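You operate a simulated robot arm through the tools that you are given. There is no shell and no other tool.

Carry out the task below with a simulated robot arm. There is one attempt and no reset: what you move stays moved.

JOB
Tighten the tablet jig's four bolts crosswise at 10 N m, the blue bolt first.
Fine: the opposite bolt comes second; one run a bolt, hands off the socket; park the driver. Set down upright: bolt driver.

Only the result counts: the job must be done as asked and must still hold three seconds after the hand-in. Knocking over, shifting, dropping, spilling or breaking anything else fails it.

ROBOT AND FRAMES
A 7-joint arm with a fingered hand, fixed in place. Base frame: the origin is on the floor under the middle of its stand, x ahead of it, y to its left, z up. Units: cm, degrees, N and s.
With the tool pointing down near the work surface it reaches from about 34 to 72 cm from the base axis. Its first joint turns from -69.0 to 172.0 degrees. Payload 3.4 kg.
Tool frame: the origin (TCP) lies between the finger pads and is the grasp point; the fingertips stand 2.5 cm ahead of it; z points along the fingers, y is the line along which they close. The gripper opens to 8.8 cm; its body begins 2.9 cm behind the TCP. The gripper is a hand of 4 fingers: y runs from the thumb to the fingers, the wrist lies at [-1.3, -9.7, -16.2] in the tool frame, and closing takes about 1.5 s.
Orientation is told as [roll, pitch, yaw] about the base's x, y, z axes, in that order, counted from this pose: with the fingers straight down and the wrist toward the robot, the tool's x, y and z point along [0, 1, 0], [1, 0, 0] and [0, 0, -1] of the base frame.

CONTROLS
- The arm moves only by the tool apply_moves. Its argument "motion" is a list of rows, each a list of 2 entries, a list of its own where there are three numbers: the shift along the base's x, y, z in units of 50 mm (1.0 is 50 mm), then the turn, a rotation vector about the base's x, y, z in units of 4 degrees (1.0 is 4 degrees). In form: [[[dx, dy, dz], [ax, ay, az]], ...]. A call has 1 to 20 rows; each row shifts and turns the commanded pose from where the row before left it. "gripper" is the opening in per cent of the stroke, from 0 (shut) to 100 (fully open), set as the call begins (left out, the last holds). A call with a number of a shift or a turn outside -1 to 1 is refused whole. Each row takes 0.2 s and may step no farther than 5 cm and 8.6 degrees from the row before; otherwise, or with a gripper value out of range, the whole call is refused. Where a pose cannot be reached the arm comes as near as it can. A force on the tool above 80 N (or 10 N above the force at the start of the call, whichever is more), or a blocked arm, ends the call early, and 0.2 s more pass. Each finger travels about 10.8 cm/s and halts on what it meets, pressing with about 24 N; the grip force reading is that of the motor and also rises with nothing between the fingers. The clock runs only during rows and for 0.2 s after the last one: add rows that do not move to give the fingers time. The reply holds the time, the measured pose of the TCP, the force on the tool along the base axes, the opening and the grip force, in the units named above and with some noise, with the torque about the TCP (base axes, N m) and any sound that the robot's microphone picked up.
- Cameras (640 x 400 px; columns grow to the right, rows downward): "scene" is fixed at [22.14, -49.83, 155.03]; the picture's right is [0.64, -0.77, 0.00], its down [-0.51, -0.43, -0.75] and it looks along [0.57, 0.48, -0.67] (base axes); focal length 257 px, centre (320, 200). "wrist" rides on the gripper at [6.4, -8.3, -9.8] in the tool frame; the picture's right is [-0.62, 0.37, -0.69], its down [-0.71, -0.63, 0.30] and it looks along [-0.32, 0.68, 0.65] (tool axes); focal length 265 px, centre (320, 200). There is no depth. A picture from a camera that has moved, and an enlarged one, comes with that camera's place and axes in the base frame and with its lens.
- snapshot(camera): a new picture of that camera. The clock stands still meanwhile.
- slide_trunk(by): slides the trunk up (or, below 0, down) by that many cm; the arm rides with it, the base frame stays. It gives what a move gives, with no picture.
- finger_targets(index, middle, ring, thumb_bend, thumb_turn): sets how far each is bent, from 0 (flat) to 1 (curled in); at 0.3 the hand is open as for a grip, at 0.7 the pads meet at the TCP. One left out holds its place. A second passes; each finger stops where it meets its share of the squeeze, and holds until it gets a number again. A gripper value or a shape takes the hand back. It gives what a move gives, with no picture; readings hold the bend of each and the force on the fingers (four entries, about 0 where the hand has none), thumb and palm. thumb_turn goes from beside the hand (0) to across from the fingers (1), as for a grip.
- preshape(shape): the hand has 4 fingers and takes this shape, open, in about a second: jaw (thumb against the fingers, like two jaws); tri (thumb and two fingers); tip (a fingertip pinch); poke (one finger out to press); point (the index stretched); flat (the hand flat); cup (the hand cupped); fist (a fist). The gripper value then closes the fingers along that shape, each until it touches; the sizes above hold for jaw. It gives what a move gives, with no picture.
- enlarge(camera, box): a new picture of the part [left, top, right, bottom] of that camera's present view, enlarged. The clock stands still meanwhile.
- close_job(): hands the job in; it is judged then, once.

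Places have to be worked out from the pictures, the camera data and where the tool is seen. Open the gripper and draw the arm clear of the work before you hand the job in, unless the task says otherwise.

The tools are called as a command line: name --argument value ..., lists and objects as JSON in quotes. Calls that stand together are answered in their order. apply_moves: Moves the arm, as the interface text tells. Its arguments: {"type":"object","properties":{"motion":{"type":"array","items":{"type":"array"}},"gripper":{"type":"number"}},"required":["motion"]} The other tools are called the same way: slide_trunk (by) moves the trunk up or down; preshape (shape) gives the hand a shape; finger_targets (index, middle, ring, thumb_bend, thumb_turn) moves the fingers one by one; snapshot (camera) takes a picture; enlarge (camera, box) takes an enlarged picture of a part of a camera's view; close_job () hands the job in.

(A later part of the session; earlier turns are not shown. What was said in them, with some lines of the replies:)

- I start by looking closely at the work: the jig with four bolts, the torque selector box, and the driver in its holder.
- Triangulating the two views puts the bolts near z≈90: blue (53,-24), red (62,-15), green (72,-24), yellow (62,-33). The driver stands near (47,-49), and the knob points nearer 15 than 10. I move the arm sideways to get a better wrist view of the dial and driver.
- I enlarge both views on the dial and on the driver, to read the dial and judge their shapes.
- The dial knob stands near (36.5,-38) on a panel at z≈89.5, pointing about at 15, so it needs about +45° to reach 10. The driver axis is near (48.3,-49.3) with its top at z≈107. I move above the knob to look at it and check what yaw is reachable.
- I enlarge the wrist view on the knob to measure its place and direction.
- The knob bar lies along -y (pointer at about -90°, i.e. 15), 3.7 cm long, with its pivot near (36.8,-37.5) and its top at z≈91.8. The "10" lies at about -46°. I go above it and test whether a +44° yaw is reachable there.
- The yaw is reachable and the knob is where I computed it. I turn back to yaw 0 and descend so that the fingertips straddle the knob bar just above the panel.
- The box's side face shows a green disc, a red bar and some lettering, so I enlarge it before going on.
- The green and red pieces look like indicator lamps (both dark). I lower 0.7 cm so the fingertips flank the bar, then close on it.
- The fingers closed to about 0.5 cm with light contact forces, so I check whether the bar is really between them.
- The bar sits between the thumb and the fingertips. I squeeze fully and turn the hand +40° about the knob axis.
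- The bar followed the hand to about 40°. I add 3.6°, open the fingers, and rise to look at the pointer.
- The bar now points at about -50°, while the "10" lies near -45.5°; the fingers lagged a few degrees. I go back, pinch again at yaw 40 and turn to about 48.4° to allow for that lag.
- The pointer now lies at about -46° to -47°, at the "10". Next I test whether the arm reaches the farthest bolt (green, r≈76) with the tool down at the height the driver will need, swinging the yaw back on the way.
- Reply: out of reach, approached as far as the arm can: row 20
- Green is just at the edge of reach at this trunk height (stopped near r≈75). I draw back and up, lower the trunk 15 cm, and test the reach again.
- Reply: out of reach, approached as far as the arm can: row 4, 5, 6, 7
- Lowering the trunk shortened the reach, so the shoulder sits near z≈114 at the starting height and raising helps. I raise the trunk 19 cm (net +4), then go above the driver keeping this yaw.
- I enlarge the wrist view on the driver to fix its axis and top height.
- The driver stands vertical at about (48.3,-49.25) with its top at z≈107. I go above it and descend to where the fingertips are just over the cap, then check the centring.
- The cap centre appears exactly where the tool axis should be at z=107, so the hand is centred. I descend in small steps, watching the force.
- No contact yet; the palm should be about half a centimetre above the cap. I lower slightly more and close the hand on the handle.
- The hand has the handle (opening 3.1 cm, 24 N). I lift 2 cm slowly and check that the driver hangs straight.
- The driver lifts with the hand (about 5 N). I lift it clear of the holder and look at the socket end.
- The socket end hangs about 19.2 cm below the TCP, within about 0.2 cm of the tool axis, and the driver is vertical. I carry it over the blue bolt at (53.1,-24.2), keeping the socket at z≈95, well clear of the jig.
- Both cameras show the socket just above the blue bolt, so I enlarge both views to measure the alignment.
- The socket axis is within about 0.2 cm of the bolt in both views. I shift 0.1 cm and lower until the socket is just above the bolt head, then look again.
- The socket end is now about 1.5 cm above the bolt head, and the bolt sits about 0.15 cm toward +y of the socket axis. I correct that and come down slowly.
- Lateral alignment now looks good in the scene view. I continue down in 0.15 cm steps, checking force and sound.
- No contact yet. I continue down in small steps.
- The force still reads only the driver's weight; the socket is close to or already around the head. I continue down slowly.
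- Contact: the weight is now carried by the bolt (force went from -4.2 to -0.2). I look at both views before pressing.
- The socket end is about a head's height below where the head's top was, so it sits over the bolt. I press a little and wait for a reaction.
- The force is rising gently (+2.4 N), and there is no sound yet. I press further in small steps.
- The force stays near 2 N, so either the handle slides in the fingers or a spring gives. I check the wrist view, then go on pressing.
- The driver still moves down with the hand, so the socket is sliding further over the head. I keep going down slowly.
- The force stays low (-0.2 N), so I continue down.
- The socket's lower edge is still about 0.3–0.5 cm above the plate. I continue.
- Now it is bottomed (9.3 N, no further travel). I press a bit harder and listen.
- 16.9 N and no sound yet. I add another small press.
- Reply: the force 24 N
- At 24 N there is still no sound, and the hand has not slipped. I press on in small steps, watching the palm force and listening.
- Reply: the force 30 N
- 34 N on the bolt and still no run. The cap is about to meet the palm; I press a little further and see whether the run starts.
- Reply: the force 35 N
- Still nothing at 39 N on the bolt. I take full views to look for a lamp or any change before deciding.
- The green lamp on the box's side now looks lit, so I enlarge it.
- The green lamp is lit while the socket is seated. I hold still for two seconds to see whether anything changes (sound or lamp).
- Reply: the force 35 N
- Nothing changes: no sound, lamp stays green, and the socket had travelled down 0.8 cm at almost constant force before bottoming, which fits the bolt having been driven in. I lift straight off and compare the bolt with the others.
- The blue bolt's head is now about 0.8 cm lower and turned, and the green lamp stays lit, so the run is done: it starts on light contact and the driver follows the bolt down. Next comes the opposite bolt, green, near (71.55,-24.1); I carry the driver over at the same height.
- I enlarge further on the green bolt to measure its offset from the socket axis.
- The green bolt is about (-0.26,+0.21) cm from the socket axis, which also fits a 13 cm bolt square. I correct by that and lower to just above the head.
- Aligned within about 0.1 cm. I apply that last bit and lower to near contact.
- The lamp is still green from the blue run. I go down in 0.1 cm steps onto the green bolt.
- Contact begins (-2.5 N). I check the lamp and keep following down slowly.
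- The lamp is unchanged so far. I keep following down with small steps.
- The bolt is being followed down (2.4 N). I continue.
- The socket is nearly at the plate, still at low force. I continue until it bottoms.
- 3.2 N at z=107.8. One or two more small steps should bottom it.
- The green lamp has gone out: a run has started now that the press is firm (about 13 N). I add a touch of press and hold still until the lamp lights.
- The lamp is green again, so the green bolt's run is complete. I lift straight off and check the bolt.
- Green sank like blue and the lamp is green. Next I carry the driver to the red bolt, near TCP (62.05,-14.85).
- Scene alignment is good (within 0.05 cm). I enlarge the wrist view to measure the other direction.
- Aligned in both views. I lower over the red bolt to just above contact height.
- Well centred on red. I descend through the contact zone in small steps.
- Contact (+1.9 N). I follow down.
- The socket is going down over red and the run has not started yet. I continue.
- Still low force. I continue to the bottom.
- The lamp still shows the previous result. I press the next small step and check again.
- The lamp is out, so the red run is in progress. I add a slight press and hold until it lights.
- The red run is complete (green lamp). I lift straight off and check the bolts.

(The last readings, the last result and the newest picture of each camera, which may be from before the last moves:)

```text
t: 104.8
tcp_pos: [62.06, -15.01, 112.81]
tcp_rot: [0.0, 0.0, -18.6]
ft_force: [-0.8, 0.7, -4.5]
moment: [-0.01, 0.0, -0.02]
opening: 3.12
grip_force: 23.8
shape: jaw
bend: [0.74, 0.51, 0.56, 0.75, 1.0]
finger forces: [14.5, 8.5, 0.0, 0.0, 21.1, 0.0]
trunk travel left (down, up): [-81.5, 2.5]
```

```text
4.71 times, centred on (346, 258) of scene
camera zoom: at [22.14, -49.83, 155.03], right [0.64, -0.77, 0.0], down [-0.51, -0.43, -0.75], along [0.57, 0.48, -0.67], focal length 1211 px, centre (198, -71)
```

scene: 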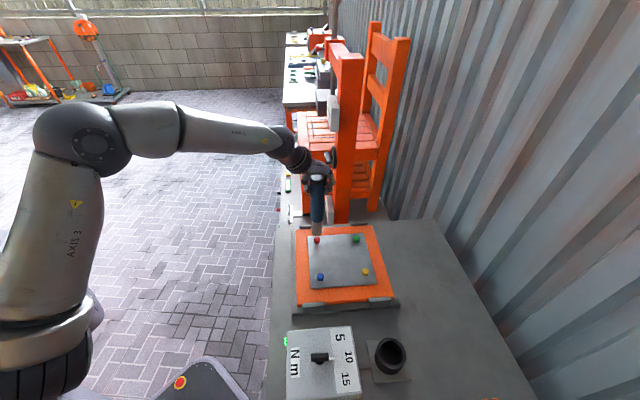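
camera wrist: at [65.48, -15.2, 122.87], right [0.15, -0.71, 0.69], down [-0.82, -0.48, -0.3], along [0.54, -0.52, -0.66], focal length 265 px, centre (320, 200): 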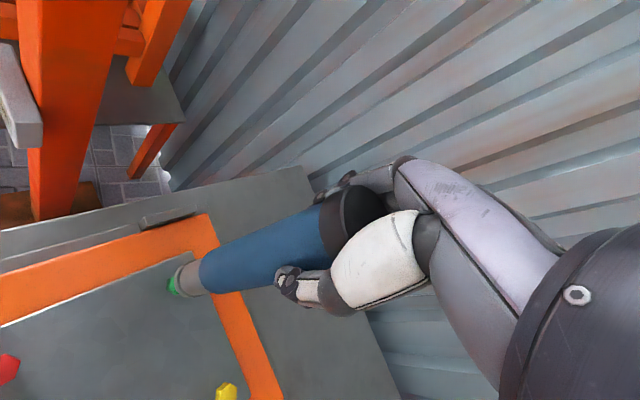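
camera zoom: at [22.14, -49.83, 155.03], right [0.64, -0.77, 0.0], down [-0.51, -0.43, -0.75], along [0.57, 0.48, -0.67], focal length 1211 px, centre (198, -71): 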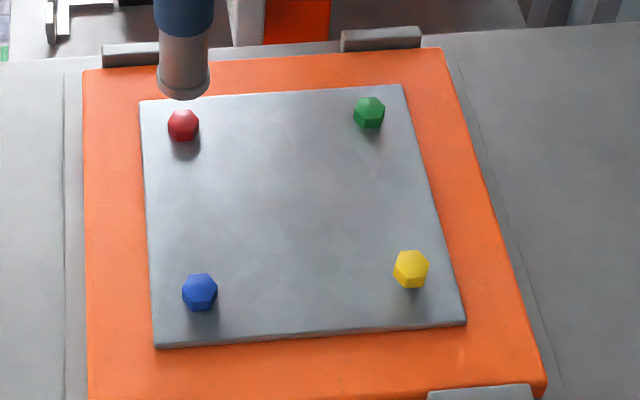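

Three bolts are seated. By symmetry yellow is at TCP (62.1,-33.2); I carry the driver there.

apply_moves --motion '[[[0, -0.456, 0.01], [0, 0, 0]], [[0, -0.456, 0.01], [0, 0, 0]], [[0, -0.456, 0], [0, 0, 0]], [[0, -0.456, 0], [0, 0, 0]], [[0, -0.456, 0], [0, 0, 0]], [[0, -0.456, 0], [0, 0, 0]], [[0, -0.456, 0], [0, 0, 0]], [[0, -0.456, 0], [0, 0, 0]], [[0, 0, 0], [0, 0, 0]], [[0, 0, 0], [0, 0, 0]]]'

enlarge --camera "wrist" --box '[130, 230, 250, 320]'

enlarge --camera "scene" --box '[338, 235, 402, 285]'

enlarge --camera "wrist" --box '[164, 262, 228, 302]'

```text
t: 107.0
tcp_pos: [62.12, -33.22, 112.91]
tcp_rot: [0.0, 0.0, -18.6]
ft_force: [-0.4, 0.0, -4.5]
moment: [0.01, 0.03, -0.01]
opening: 3.09
grip_force: 23.5
shape: jaw
bend: [0.74, 0.51, 0.56, 0.75, 1.0]
finger forces: [14.3, 8.4, 0.0, 0.0, 20.6, 0.1]
trunk travel left (down, up): [-81.5, 2.5]
```

```text
4.44 times, centred on (190, 275) of wrist
camera zoom: at [56.29, -24.37, 122.86], right [0.15, -0.71, 0.69], down [-0.82, -0.48, -0.3], along [0.54, -0.52, -0.65], focal length 1180 px, centre (898, -133)
```

zoom: 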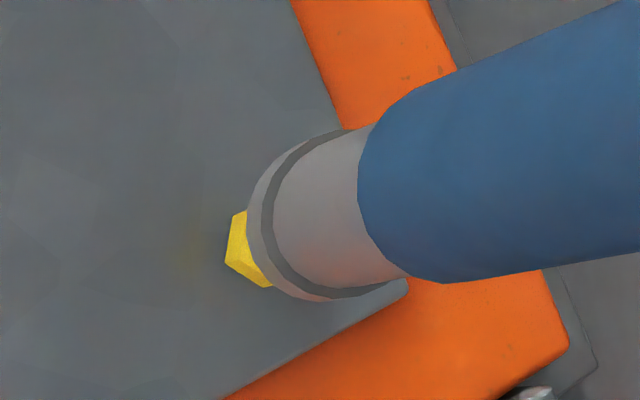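

```text
8.00 times, centred on (370, 260) of scene
camera zoom: at [22.14, -49.83, 155.03], right [0.64, -0.77, 0.0], down [-0.51, -0.43, -0.75], along [0.57, 0.48, -0.67], focal length 2059 px, centre (-80, -280)
```

zoom: 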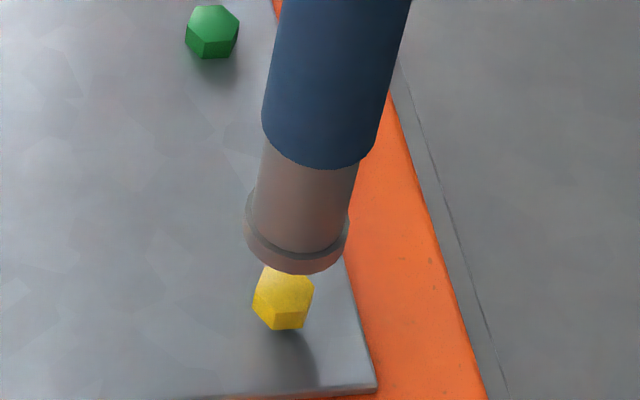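

```text
10.00 times, centred on (196, 282) of wrist
camera zoom: at [56.29, -24.37, 122.86], right [0.15, -0.71, 0.69], down [-0.82, -0.48, -0.3], along [0.54, -0.52, -0.65], focal length 2654 px, centre (1560, -620)
```

zoom: 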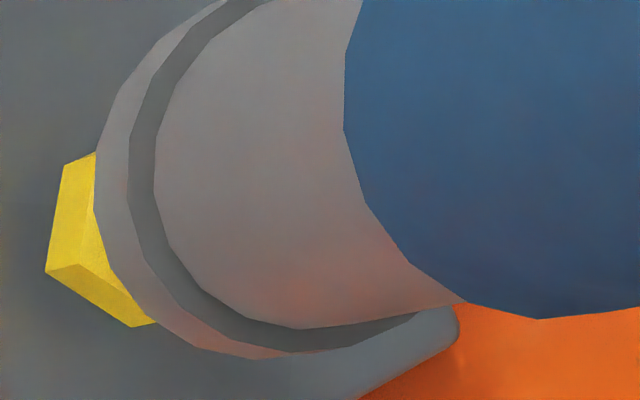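

The yellow bolt is centred in both views to within about 0.1 cm. I lower as before, down to near contact.

apply_moves --motion '[[[0, -0.01, -0.1], [0, 0, 0]], [[0, 0, -0.15], [0, 0, 0]], [[0, 0, -0.15], [0, 0, 0]], [[0, 0, -0.1], [0, 0, 0]], [[0, 0, -0.06], [0, 0, 0]], [[0, 0, 0], [0, 0, 0]], [[0, 0, 0], [0, 0, 0]]]'

enlarge --camera "scene" --box '[338, 235, 402, 285]'

enlarge --camera "wrist" --box '[130, 230, 250, 320]'

```text
t: 108.6
tcp_pos: [62.16, -33.28, 110.14]
tcp_rot: [0.0, 0.1, -18.7]
ft_force: [0.2, 0.2, -4.2]
moment: [0.02, 0.01, 0.0]
opening: 3.11
grip_force: 23.6
shape: jaw
bend: [0.74, 0.51, 0.56, 0.75, 1.0]
finger forces: [14.3, 8.2, 0.0, 0.0, 20.6, 0.1]
trunk travel left (down, up): [-81.5, 2.5]
```

```text
8.00 times, centred on (370, 260) of scene
camera zoom: at [22.14, -49.83, 155.03], right [0.64, -0.77, 0.0], down [-0.51, -0.43, -0.75], along [0.57, 0.48, -0.67], focal length 2059 px, centre (-80, -280)
```

zoom: 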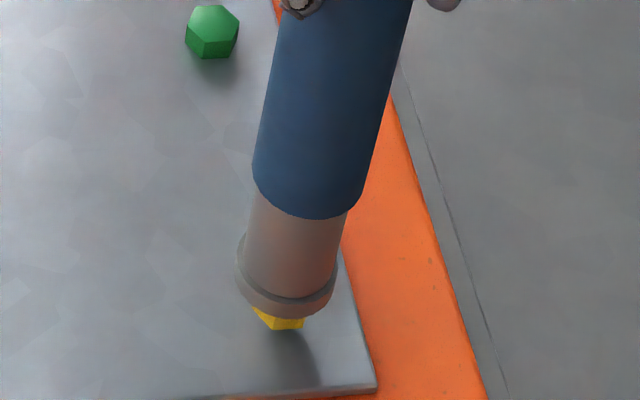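

```text
4.44 times, centred on (190, 275) of wrist
camera zoom: at [56.3, -24.39, 120.08], right [0.15, -0.71, 0.69], down [-0.82, -0.48, -0.3], along [0.54, -0.52, -0.65], focal length 1180 px, centre (898, -133)
```

zoom: 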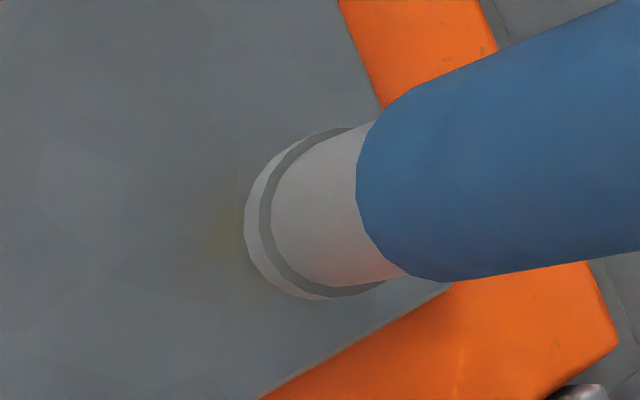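

Centred. I go down through the contact zone in small steps, as on red.

apply_moves --motion '[[[0, 0, -0.04], [0, 0, 0]], [[0, 0, -0.04], [0, 0, 0]], [[0, 0, -0.04], [0, 0, 0]], [[0, 0, -0.04], [0, 0, 0]], [[0, 0, -0.04], [0, 0, 0]], [[0, 0, -0.02], [0, 0, 0]], [[0, 0, -0.02], [0, 0, 0]], [[0, 0, 0], [0, 0, 0]], [[0, 0, 0], [0, 0, 0]]]'

apply_moves --motion '[[[0, 0, -0.02], [0, 0, 0]], [[0, 0, -0.02], [0, 0, 0]], [[0, 0, -0.02], [0, 0, 0]], [[0, 0, -0.02], [0, 0, 0]], [[0, 0, 0], [0, 0, 0]]]'

```text
t: 110.6
tcp_pos: [62.14, -33.31, 109.0]
tcp_rot: [-0.1, 0.1, -18.6]
ft_force: [0.0, -0.1, -4.7]
moment: [-0.02, -0.01, -0.01]
opening: 3.11
grip_force: 24.2
shape: jaw
bend: [0.74, 0.51, 0.56, 0.75, 1.0]
finger forces: [14.4, 8.2, 0.0, 0.0, 20.6, 0.1]
trunk travel left (down, up): [-81.5, 2.5]
```

```text
t: 111.8
tcp_pos: [62.07, -33.2, 108.67]
tcp_rot: [0.0, -0.1, -18.6]
ft_force: [0.1, 0.3, 2.4]
moment: [-0.03, -0.02, -0.01]
opening: 3.12
grip_force: 24.2
shape: jaw
bend: [0.74, 0.51, 0.56, 0.75, 1.0]
finger forces: [14.7, 8.5, 0.0, 0.0, 20.9, 0.1]
trunk travel left (down, up): [-81.5, 2.5]
```

Contact on yellow (+2.4 N) at the same height as on red. I follow down.

apply_moves --motion '[[[0, 0, -0.02], [0, 0, 0]], [[0, 0, -0.02], [0, 0, 0]], [[0, 0, -0.02], [0, 0, 0]], [[0, 0, 0], [0, 0, 0]], [[0, 0, 0], [0, 0, 0]]]'

apply_moves --motion '[[[0, 0, -0.02], [0, 0, 0]], [[0, 0, -0.02], [0, 0, 0]], [[0, 0, -0.02], [0, 0, 0]], [[0, 0, 0], [0, 0, 0]], [[0, 0, 0], [0, 0, 0]]]'

enlarge --camera "scene" --box '[274, 320, 338, 380]'

enlarge --camera "scene" --box '[338, 235, 402, 285]'

```text
t: 113.0
tcp_pos: [62.03, -33.14, 108.31]
tcp_rot: [0.1, -0.1, -18.6]
ft_force: [-0.1, 0.2, 2.5]
moment: [-0.03, -0.07, -0.01]
opening: 3.14
grip_force: 24.4
shape: jaw
bend: [0.74, 0.51, 0.56, 0.75, 1.0]
finger forces: [14.6, 8.9, 0.0, 0.0, 21.2, 0.0]
trunk travel left (down, up): [-81.5, 2.5]
```

```text
t: 114.2
tcp_pos: [62.01, -33.15, 108.04]
tcp_rot: [0.0, 0.0, -18.5]
ft_force: [0.5, 0.3, 2.7]
moment: [-0.01, -0.08, 0.0]
opening: 3.13
grip_force: 24.1
shape: jaw
bend: [0.74, 0.51, 0.56, 0.75, 1.0]
finger forces: [14.6, 8.9, 0.1, 0.0, 21.1, 0.0]
trunk travel left (down, up): [-81.5, 2.5]
```

```text
6.67 times, centred on (306, 350) of scene
camera zoom: at [22.14, -49.83, 155.03], right [0.64, -0.77, 0.0], down [-0.51, -0.43, -0.75], along [0.57, 0.48, -0.67], focal length 1716 px, centre (413, -800)
```

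zoom: 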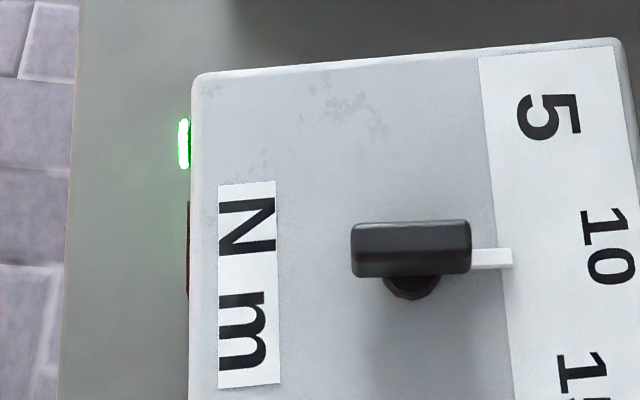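

```text
8.00 times, centred on (370, 260) of scene
camera zoom: at [22.14, -49.83, 155.03], right [0.64, -0.77, 0.0], down [-0.51, -0.43, -0.75], along [0.57, 0.48, -0.67], focal length 2059 px, centre (-80, -280)
```

zoom: 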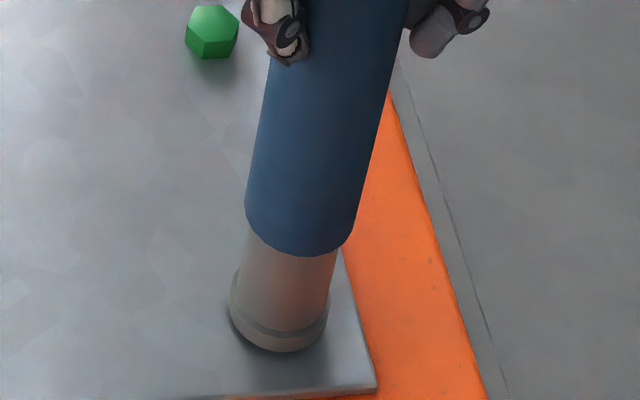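

Same pattern as on red. I go on to the bottom with the last small steps, checking the lamp.

apply_moves --motion '[[[0, 0, -0.02], [0, 0, 0]], [[0, 0, -0.02], [0, 0, 0]], [[0, 0, 0], [0, 0, 0]], [[0, 0, 0], [0, 0, 0]]]'

apply_moves --motion '[[[0, 0, -0.02], [0, 0, 0]], [[0, 0, -0.02], [0, 0, 0]], [[0, 0, 0], [0, 0, 0]], [[0, 0, 0], [0, 0, 0]]]'

enlarge --camera "scene" --box '[274, 320, 338, 380]'

```text
t: 115.2
tcp_pos: [62.07, -33.24, 107.88]
tcp_rot: [0.0, 0.0, -18.5]
ft_force: [-0.2, 0.2, 2.0]
moment: [-0.06, -0.05, 0.0]
opening: 3.12
grip_force: 23.9
shape: jaw
bend: [0.74, 0.51, 0.56, 0.75, 1.0]
finger forces: [14.6, 8.9, 0.0, 0.0, 21.2, 0.1]
trunk travel left (down, up): [-81.5, 2.5]
```

```text
t: 116.2
tcp_pos: [62.05, -33.21, 107.85]
tcp_rot: [-0.1, -0.2, -18.6]
ft_force: [0.6, 0.0, 9.3]
moment: [-0.04, -0.09, 0.02]
opening: 3.13
grip_force: 23.4
shape: jaw
bend: [0.74, 0.51, 0.56, 0.75, 1.0]
finger forces: [15.2, 9.4, 0.0, 0.0, 22.0, 0.0]
trunk travel left (down, up): [-81.5, 2.5]
```

```text
6.67 times, centred on (306, 350) of scene
camera zoom: at [22.14, -49.83, 155.03], right [0.64, -0.77, 0.0], down [-0.51, -0.43, -0.75], along [0.57, 0.48, -0.67], focal length 1716 px, centre (413, -800)
```

zoom: 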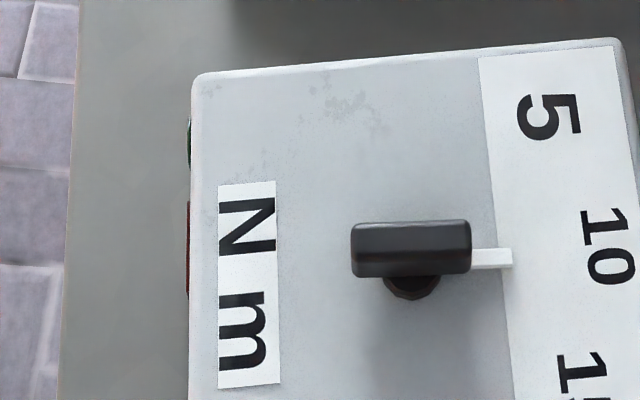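

The yellow run has started (lamp out). I add the same slight press and hold.

apply_moves --motion '[[[0, 0, -0.02], [0, 0, 0]], [[0, 0, -0.01], [0, 0, 0]], [[0, 0, 0], [0, 0, 0]], [[0, 0, 0], [0, 0, 0]]]'

enlarge --camera "scene" --box '[274, 320, 338, 380]'

```text
t: 117.2
tcp_pos: [61.94, -33.04, 107.6]
tcp_rot: [0.0, -0.2, -18.6]
ft_force: [0.2, -0.2, 14.7]
moment: [-0.08, -0.17, -0.01]
opening: 3.11
grip_force: 24.2
shape: jaw
bend: [0.74, 0.51, 0.56, 0.75, 1.0]
finger forces: [15.8, 10.3, 0.1, 0.0, 22.1, 0.0]
trunk travel left (down, up): [-81.5, 2.5]
```

```text
6.67 times, centred on (306, 350) of scene
camera zoom: at [22.14, -49.83, 155.03], right [0.64, -0.77, 0.0], down [-0.51, -0.43, -0.75], along [0.57, 0.48, -0.67], focal length 1716 px, centre (413, -800)
```

zoom: 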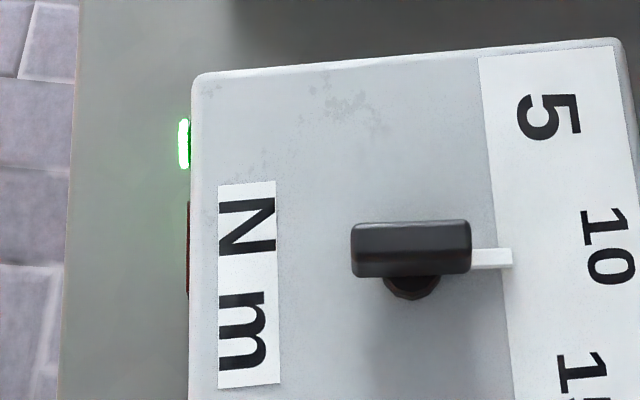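

Yellow is done (green lamp). I lift off and check all four bolts before parking.

apply_moves --motion '[[[0, 0, 0.06], [0, 0, 0]], [[0, 0, 0.06], [0, 0, 0]], [[0, 0, 0.1], [0, 0, 0]], [[0, 0, 0.2], [0, 0, 0]], [[0, 0, 0.3], [0, 0, 0]], [[0, 0, 0.3], [0, 0, 0]], [[0, 0, 0.27], [0, 0, 0]], [[0, 0, 0], [0, 0, 0]]]'

enlarge --camera "scene" --box '[290, 215, 402, 300]'

snapshot --camera "wrist"

```text
t: 119.0
tcp_pos: [62.21, -33.16, 113.79]
tcp_rot: [0.0, 0.1, -18.6]
ft_force: [0.3, 0.7, -5.0]
moment: [-0.01, 0.01, -0.02]
opening: 3.09
grip_force: 24.2
shape: jaw
bend: [0.74, 0.51, 0.56, 0.75, 1.0]
finger forces: [14.7, 8.7, 0.0, 0.1, 21.0, 0.0]
trunk travel left (down, up): [-81.5, 2.5]
```

```text
4.71 times, centred on (346, 258) of scene
camera zoom: at [22.14, -49.83, 155.03], right [0.64, -0.77, 0.0], down [-0.51, -0.43, -0.75], along [0.57, 0.48, -0.67], focal length 1211 px, centre (198, -71)
```

zoom: 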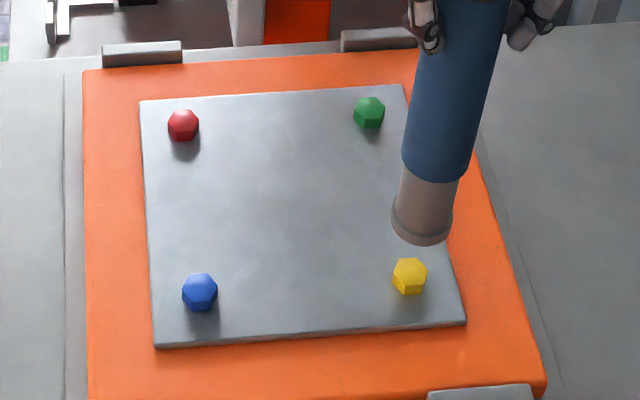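

```text
taken
camera wrist: at [56.33, -24.37, 123.75], right [0.15, -0.71, 0.69], down [-0.82, -0.48, -0.3], along [0.54, -0.52, -0.65], focal length 265 px, centre (320, 200)
```

wrist: 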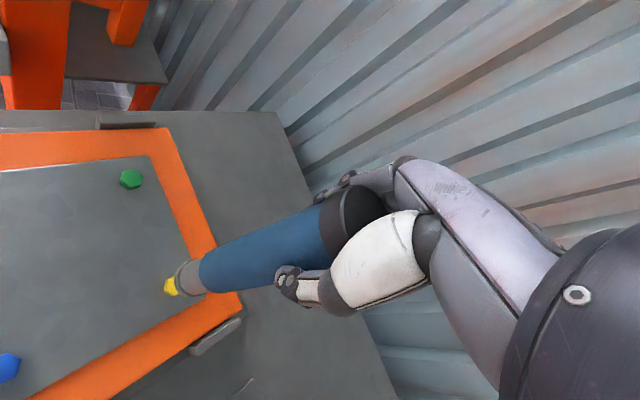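

All four heads sit low and evenly. I carry the driver back above the holder at TCP (48.3,-49.25).

apply_moves --motion '[[[-0.345, -0.401, 0], [0, 0, 0]], [[-0.345, -0.401, 0], [0, 0, 0]], [[-0.345, -0.401, 0], [0, 0, 0]], [[-0.345, -0.401, 0], [0, 0, 0]], [[-0.345, -0.401, 0], [0, 0, 0]], [[-0.345, -0.401, 0], [0, 0, 0]], [[-0.345, -0.401, 0], [0, 0, 0]], [[-0.345, -0.401, 0], [0, 0, 0]], [[0, 0, 0], [0, 0, 0]], [[0, 0, 0], [0, 0, 0]]]'

enlarge --camera "wrist" --box '[90, 220, 250, 340]'

enlarge --camera "scene" --box '[350, 300, 446, 390]'

```text
t: 121.2
tcp_pos: [48.36, -49.47, 113.94]
tcp_rot: [0.1, 0.0, -18.6]
ft_force: [-0.4, 0.9, -4.4]
moment: [-0.03, 0.04, 0.01]
opening: 3.09
grip_force: 23.7
shape: jaw
bend: [0.74, 0.51, 0.56, 0.75, 1.0]
finger forces: [14.6, 8.4, 0.0, 0.1, 20.6, 0.0]
trunk travel left (down, up): [-81.5, 2.5]
```

```text
3.33 times, centred on (170, 280) of wrist
camera zoom: at [42.46, -40.5, 123.79], right [0.15, -0.71, 0.69], down [-0.82, -0.48, -0.3], along [0.54, -0.52, -0.65], focal length 885 px, centre (820, -67)
```

zoom: 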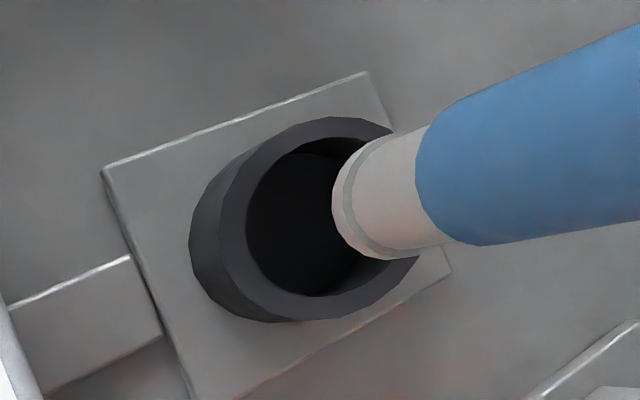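

```text
4.44 times, centred on (398, 345) of scene
camera zoom: at [22.14, -49.83, 155.03], right [0.64, -0.77, 0.0], down [-0.51, -0.43, -0.75], along [0.57, 0.48, -0.67], focal length 1144 px, centre (-27, -444)
```

zoom: 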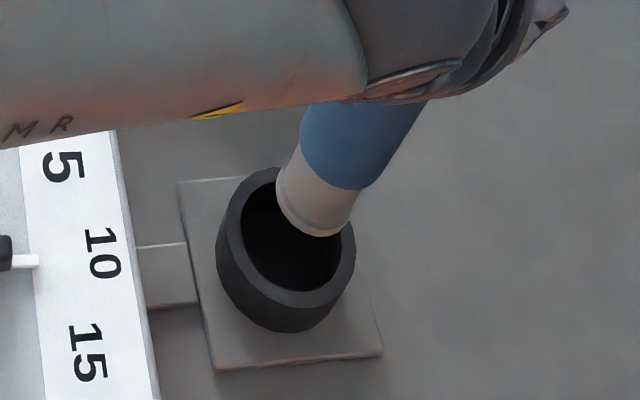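

The socket sits about 0.3 cm off the cup's centre line; the cup has about 0.8 cm clearance. I correct by (-0.15,+0.2) and start lowering into the cup.

apply_moves --motion '[[[-0.03, 0.04, 0], [0, 0, 0]], [[0, 0, -0.2], [0, 0, 0]], [[0, 0, -0.2], [0, 0, 0]], [[0, 0, -0.2], [0, 0, 0]], [[0, 0, 0], [0, 0, 0]], [[0, 0, 0], [0, 0, 0]]]'

enlarge --camera "wrist" --box '[90, 220, 250, 340]'

enlarge --camera "scene" --box '[350, 300, 446, 390]'

```text
t: 122.6
tcp_pos: [48.17, -49.06, 110.77]
tcp_rot: [0.2, 0.1, -18.7]
ft_force: [-0.2, -0.8, -5.7]
moment: [-0.01, -0.01, -0.01]
opening: 3.09
grip_force: 24.4
shape: jaw
bend: [0.74, 0.51, 0.56, 0.75, 1.0]
finger forces: [14.4, 8.4, 0.1, 0.1, 20.6, 0.0]
trunk travel left (down, up): [-81.5, 2.5]
```

```text
3.33 times, centred on (170, 280) of wrist
camera zoom: at [42.33, -40.33, 120.8], right [0.15, -0.71, 0.69], down [-0.82, -0.48, -0.3], along [0.54, -0.52, -0.65], focal length 885 px, centre (820, -67)
```

zoom: 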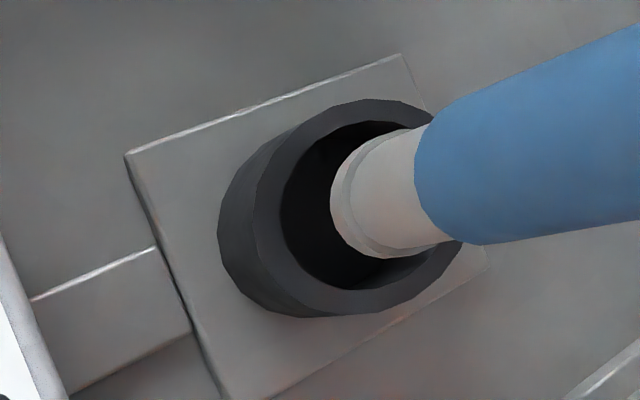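

```text
4.44 times, centred on (398, 345) of scene
camera zoom: at [22.14, -49.83, 155.03], right [0.64, -0.77, 0.0], down [-0.51, -0.43, -0.75], along [0.57, 0.48, -0.67], focal length 1144 px, centre (-27, -444)
```

zoom: 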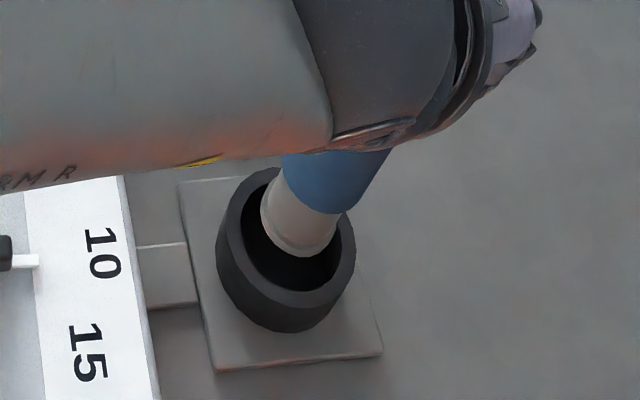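

Well centred in the cup now. I lower on, to about 1.3 cm above the resting height.

apply_moves --motion '[[[0, 0, -0.15], [0, 0, 0]], [[0, 0, -0.15], [0, 0, 0]], [[0, 0, -0.15], [0, 0, 0]], [[0, 0, -0.15], [0, 0, 0]], [[0, 0, -0.15], [0, 0, 0]], [[0, 0, -0.15], [0, 0, 0]], [[0, 0, -0.1], [0, 0, 0]], [[0, 0, 0], [0, 0, 0]], [[0, 0, 0], [0, 0, 0]]]'

enlarge --camera "wrist" --box '[90, 200, 250, 320]'

```text
t: 124.6
tcp_pos: [48.11, -49.11, 105.92]
tcp_rot: [0.0, 0.1, -18.5]
ft_force: [0.5, 0.4, -4.5]
moment: [0.02, 0.03, -0.02]
opening: 3.09
grip_force: 24.1
shape: jaw
bend: [0.74, 0.51, 0.56, 0.75, 1.0]
finger forces: [14.5, 8.3, 0.1, 0.1, 20.5, 0.1]
trunk travel left (down, up): [-81.5, 2.5]
```

```text
3.33 times, centred on (170, 260) of wrist
camera zoom: at [42.32, -40.28, 115.79], right [0.15, -0.71, 0.69], down [-0.82, -0.48, -0.3], along [0.54, -0.52, -0.65], focal length 885 px, centre (820, 0)
```

zoom: 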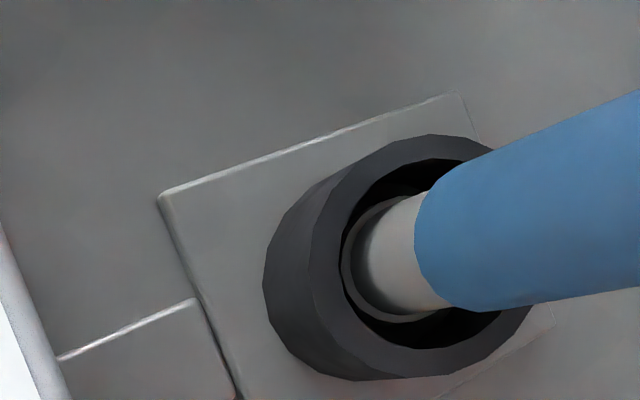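

Still hanging free inside the cup. I lower in 0.2 cm steps until the cup takes the weight.

apply_moves --motion '[[[0, 0, -0.04], [0, 0, 0]], [[0, 0, -0.04], [0, 0, 0]], [[0, 0, -0.04], [0, 0, 0]], [[0, 0, -0.04], [0, 0, 0]], [[0, 0, -0.04], [0, 0, 0]], [[0, 0, -0.04], [0, 0, 0]], [[0, 0, 0], [0, 0, 0]]]'

```text
t: 126.2
tcp_pos: [48.2, -49.14, 104.71]
tcp_rot: [0.1, 0.0, -18.5]
ft_force: [-0.6, 0.1, -4.2]
moment: [-0.02, 0.02, 0.03]
opening: 3.07
grip_force: 23.7
shape: jaw
bend: [0.74, 0.51, 0.56, 0.75, 1.0]
finger forces: [14.4, 8.4, 0.1, 0.0, 20.4, 0.1]
trunk travel left (down, up): [-81.5, 2.5]
```

apply_moves --motion '[[[0, 0, -0.02], [0, 0, 0]], [[0, 0, -0.02], [0, 0, 0]], [[0, 0, -0.02], [0, 0, 0]], [[0, 0, 0], [0, 0, 0]]]'

```text
t: 127.2
tcp_pos: [48.14, -48.98, 104.37]
tcp_rot: [0.1, 0.0, -18.6]
ft_force: [-0.1, 0.7, -4.4]
moment: [-0.03, 0.0, 0.01]
opening: 3.1
grip_force: 23.8
shape: jaw
bend: [0.74, 0.51, 0.56, 0.75, 1.0]
finger forces: [14.4, 8.5, 0.0, 0.1, 20.5, 0.0]
trunk travel left (down, up): [-81.5, 2.5]
```

Not resting yet (-4.4 N). I continue with 0.1 cm steps.

apply_moves --motion '[[[0, 0, -0.02], [0, 0, 0]], [[0, 0, -0.02], [0, 0, 0]], [[0, 0, 0], [0, 0, 0]]]'

```text
t: 128.0
tcp_pos: [48.27, -49.09, 104.21]
tcp_rot: [0.0, 0.0, -18.6]
ft_force: [-0.6, 1.0, 0.3]
moment: [0.02, 0.01, 0.02]
opening: 3.1
grip_force: 24.2
shape: jaw
bend: [0.74, 0.51, 0.56, 0.75, 1.0]
finger forces: [14.5, 8.4, 0.0, 0.0, 21.0, 0.0]
trunk travel left (down, up): [-81.5, 2.5]
```

The cup carries the weight now. I open the hand and hold still, then check that the driver stands upright.

apply_moves --motion '[[[0, 0, 0], [0, 0, 0]], [[0, 0, 0], [0, 0, 0]], [[0, 0, 0], [0, 0, 0]], [[0, 0, 0], [0, 0, 0]], [[0, 0, 0], [0, 0, 0]], [[0, 0, 0], [0, 0, 0]], [[0, 0, 0], [0, 0, 0]], [[0, 0, 0], [0, 0, 0]]]' --gripper 100

snapshot --camera "wrist"

enlarge --camera "wrist" --box '[110, 160, 400, 340]'

```text
t: 129.8
tcp_pos: [48.15, -49.03, 104.26]
tcp_rot: [0.0, 0.0, -18.7]
ft_force: [-0.9, 0.4, -0.2]
moment: [-0.03, 0.02, 0.01]
opening: 8.76
grip_force: 0.1
shape: jaw
bend: [0.3, 0.3, 0.3, 0.3, 0.98]
finger forces: [0.0, 0.1, 0.0, 0.0, 0.0, 0.0]
trunk travel left (down, up): [-81.5, 2.5]
```

```text
taken
camera wrist: at [42.27, -40.23, 114.15], right [0.15, -0.71, 0.69], down [-0.82, -0.48, -0.3], along [0.55, -0.52, -0.65], focal length 265 px, centre (320, 200)
```

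wrist: 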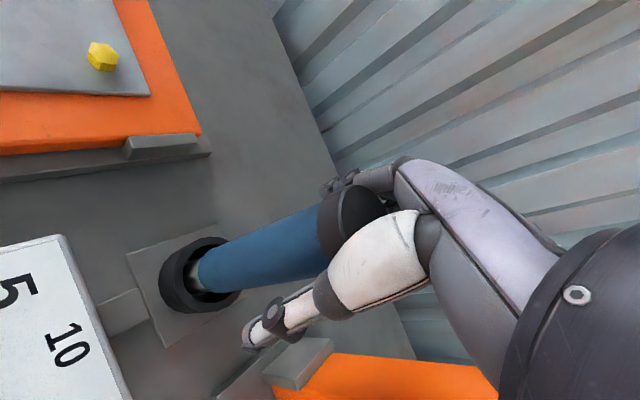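

```text
2.21 times, centred on (255, 250) of wrist
camera zoom: at [42.27, -40.23, 114.15], right [0.15, -0.71, 0.69], down [-0.82, -0.48, -0.3], along [0.55, -0.52, -0.65], focal length 586 px, centre (463, 90)
```

zoom: 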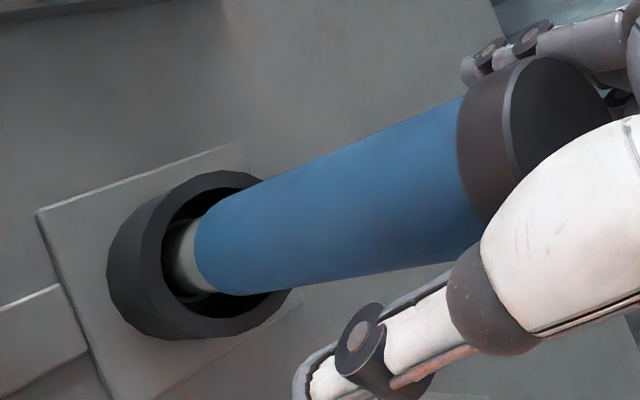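

The driver stands free in the cup. I lift the open hand straight up, clear of the cap.

apply_moves --motion '[[[0, 0, 0.1], [0, 0, 0]], [[0, 0, 0.2], [0, 0, 0]], [[0, 0, 0.3], [0, 0, 0]], [[0, 0, 0.4], [0, 0, 0]], [[0, 0, 0.6], [0, 0, 0]], [[0, 0, 0.8], [0, 0, 0]], [[0, 0, 0.8], [0, 0, 0]], [[0, 0, 0.8], [0, 0, 0]], [[0, 0, 0], [0, 0, 0]]]'

apply_moves --motion '[[[-0.2, 0.8, 0.2], [0, 0, 0]], [[-0.2, 0.8, 0.2], [0, 0, 0]], [[-0.2, 0.8, 0], [0, 0, 0]], [[-0.2, 0.8, 0], [0, 0, 0]], [[-0.2, 0.8, 0], [0, 0, 0]], [[-0.2, 0.8, 0], [0, 0, 0]], [[0, 0.8, 0], [0, 0, 0]], [[0, 0.8, 0], [0, 0, 0]], [[0, 0, 0], [0, 0, 0]], [[0, 0, 0], [0, 0, 0]]]'

snapshot --camera "scene"

enlarge --camera "scene" --box '[350, 300, 446, 390]'

enlarge --camera "scene" --box '[270, 210, 430, 400]'

```text
t: 131.8
tcp_pos: [48.28, -49.0, 124.24]
tcp_rot: [0.0, 0.1, -18.6]
ft_force: [0.3, 0.7, -0.1]
moment: [-0.01, 0.03, 0.01]
opening: 8.77
grip_force: 0.0
shape: jaw
bend: [0.3, 0.3, 0.3, 0.3, 0.98]
finger forces: [0.0, 0.0, 0.0, 0.0, 0.1, 0.0]
trunk travel left (down, up): [-81.5, 2.5]
```

```text
t: 134.0
tcp_pos: [49.24, -22.34, 125.58]
tcp_rot: [0.5, 0.0, -18.5]
ft_force: [-1.2, -0.5, 0.4]
moment: [-0.02, -0.02, 0.04]
opening: 8.76
grip_force: 0.1
shape: jaw
bend: [0.3, 0.3, 0.3, 0.3, 0.98]
finger forces: [0.0, 0.0, 0.0, 0.0, 0.1, 0.0]
out of reach, approached as far as the arm can: row 5, 6, 7, 8
trunk travel left (down, up): [-81.5, 2.5]
```

```text
taken
```

scene: 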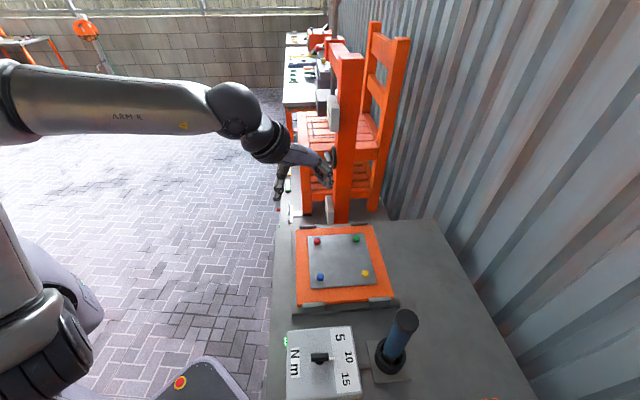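

```text
4.44 times, centred on (398, 345) of scene
camera zoom: at [22.14, -49.83, 155.03], right [0.64, -0.77, 0.0], down [-0.51, -0.43, -0.75], along [0.57, 0.48, -0.67], focal length 1144 px, centre (-27, -444)
```

zoom: 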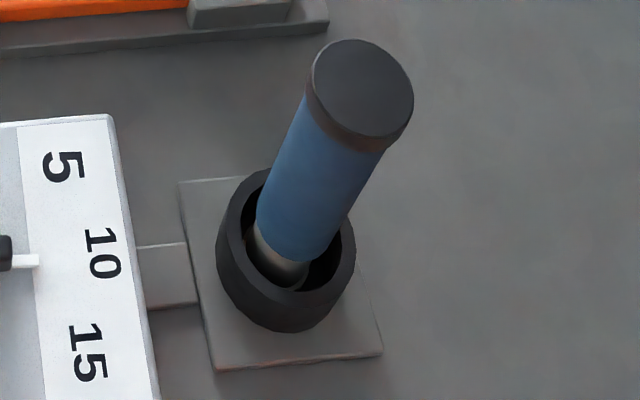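

```text
2.11 times, centred on (350, 305) of scene
camera zoom: at [22.14, -49.83, 155.03], right [0.64, -0.77, 0.0], down [-0.51, -0.43, -0.75], along [0.57, 0.48, -0.67], focal length 542 px, centre (257, -21)
```

zoom: 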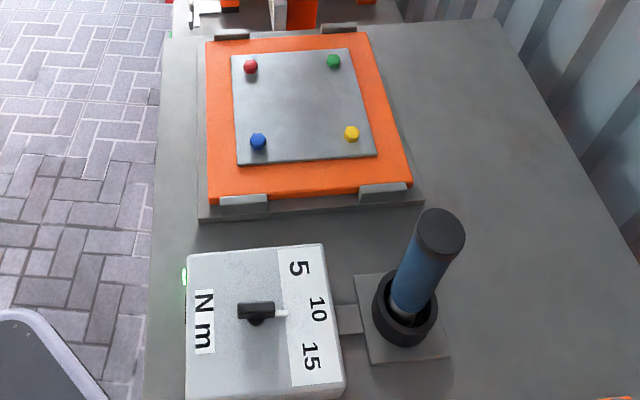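

The driver stands upright in its holder, all four bolts are seated, the lamp is green, the dial is at 10, and the open hand is well clear of the work. I hand the job in.

close_job

```text
The job is handed in.
```

All four bolts on the tablet jig are tightened. I set the torque dial to 10 N m by lining up its pointer. The job is handed in; I don't have the judge's result.

- **Order:** blue, then green (its opposite), then red, then yellow.
- **Runs:** each bolt got one run and sank about 0.8 cm. The green lamp was lit after each. I only saw it go out and come back on for green, red and yellow, because I wasn't watching it during the blue run.
- **Blue bolt:** I pressed harder and longer there (up to about 39 N) before I worked out that the lamp marks a finished run. The red bar on the box, which I took to be a fault lamp, never lit.
- **Driver:** I gripped it only near the top of the handle, never at the socket. It is back in its holder, standing upright.
- **At hand-in:** the hand was open and about 30 cm above the jig, and nothing else appeared to have moved.
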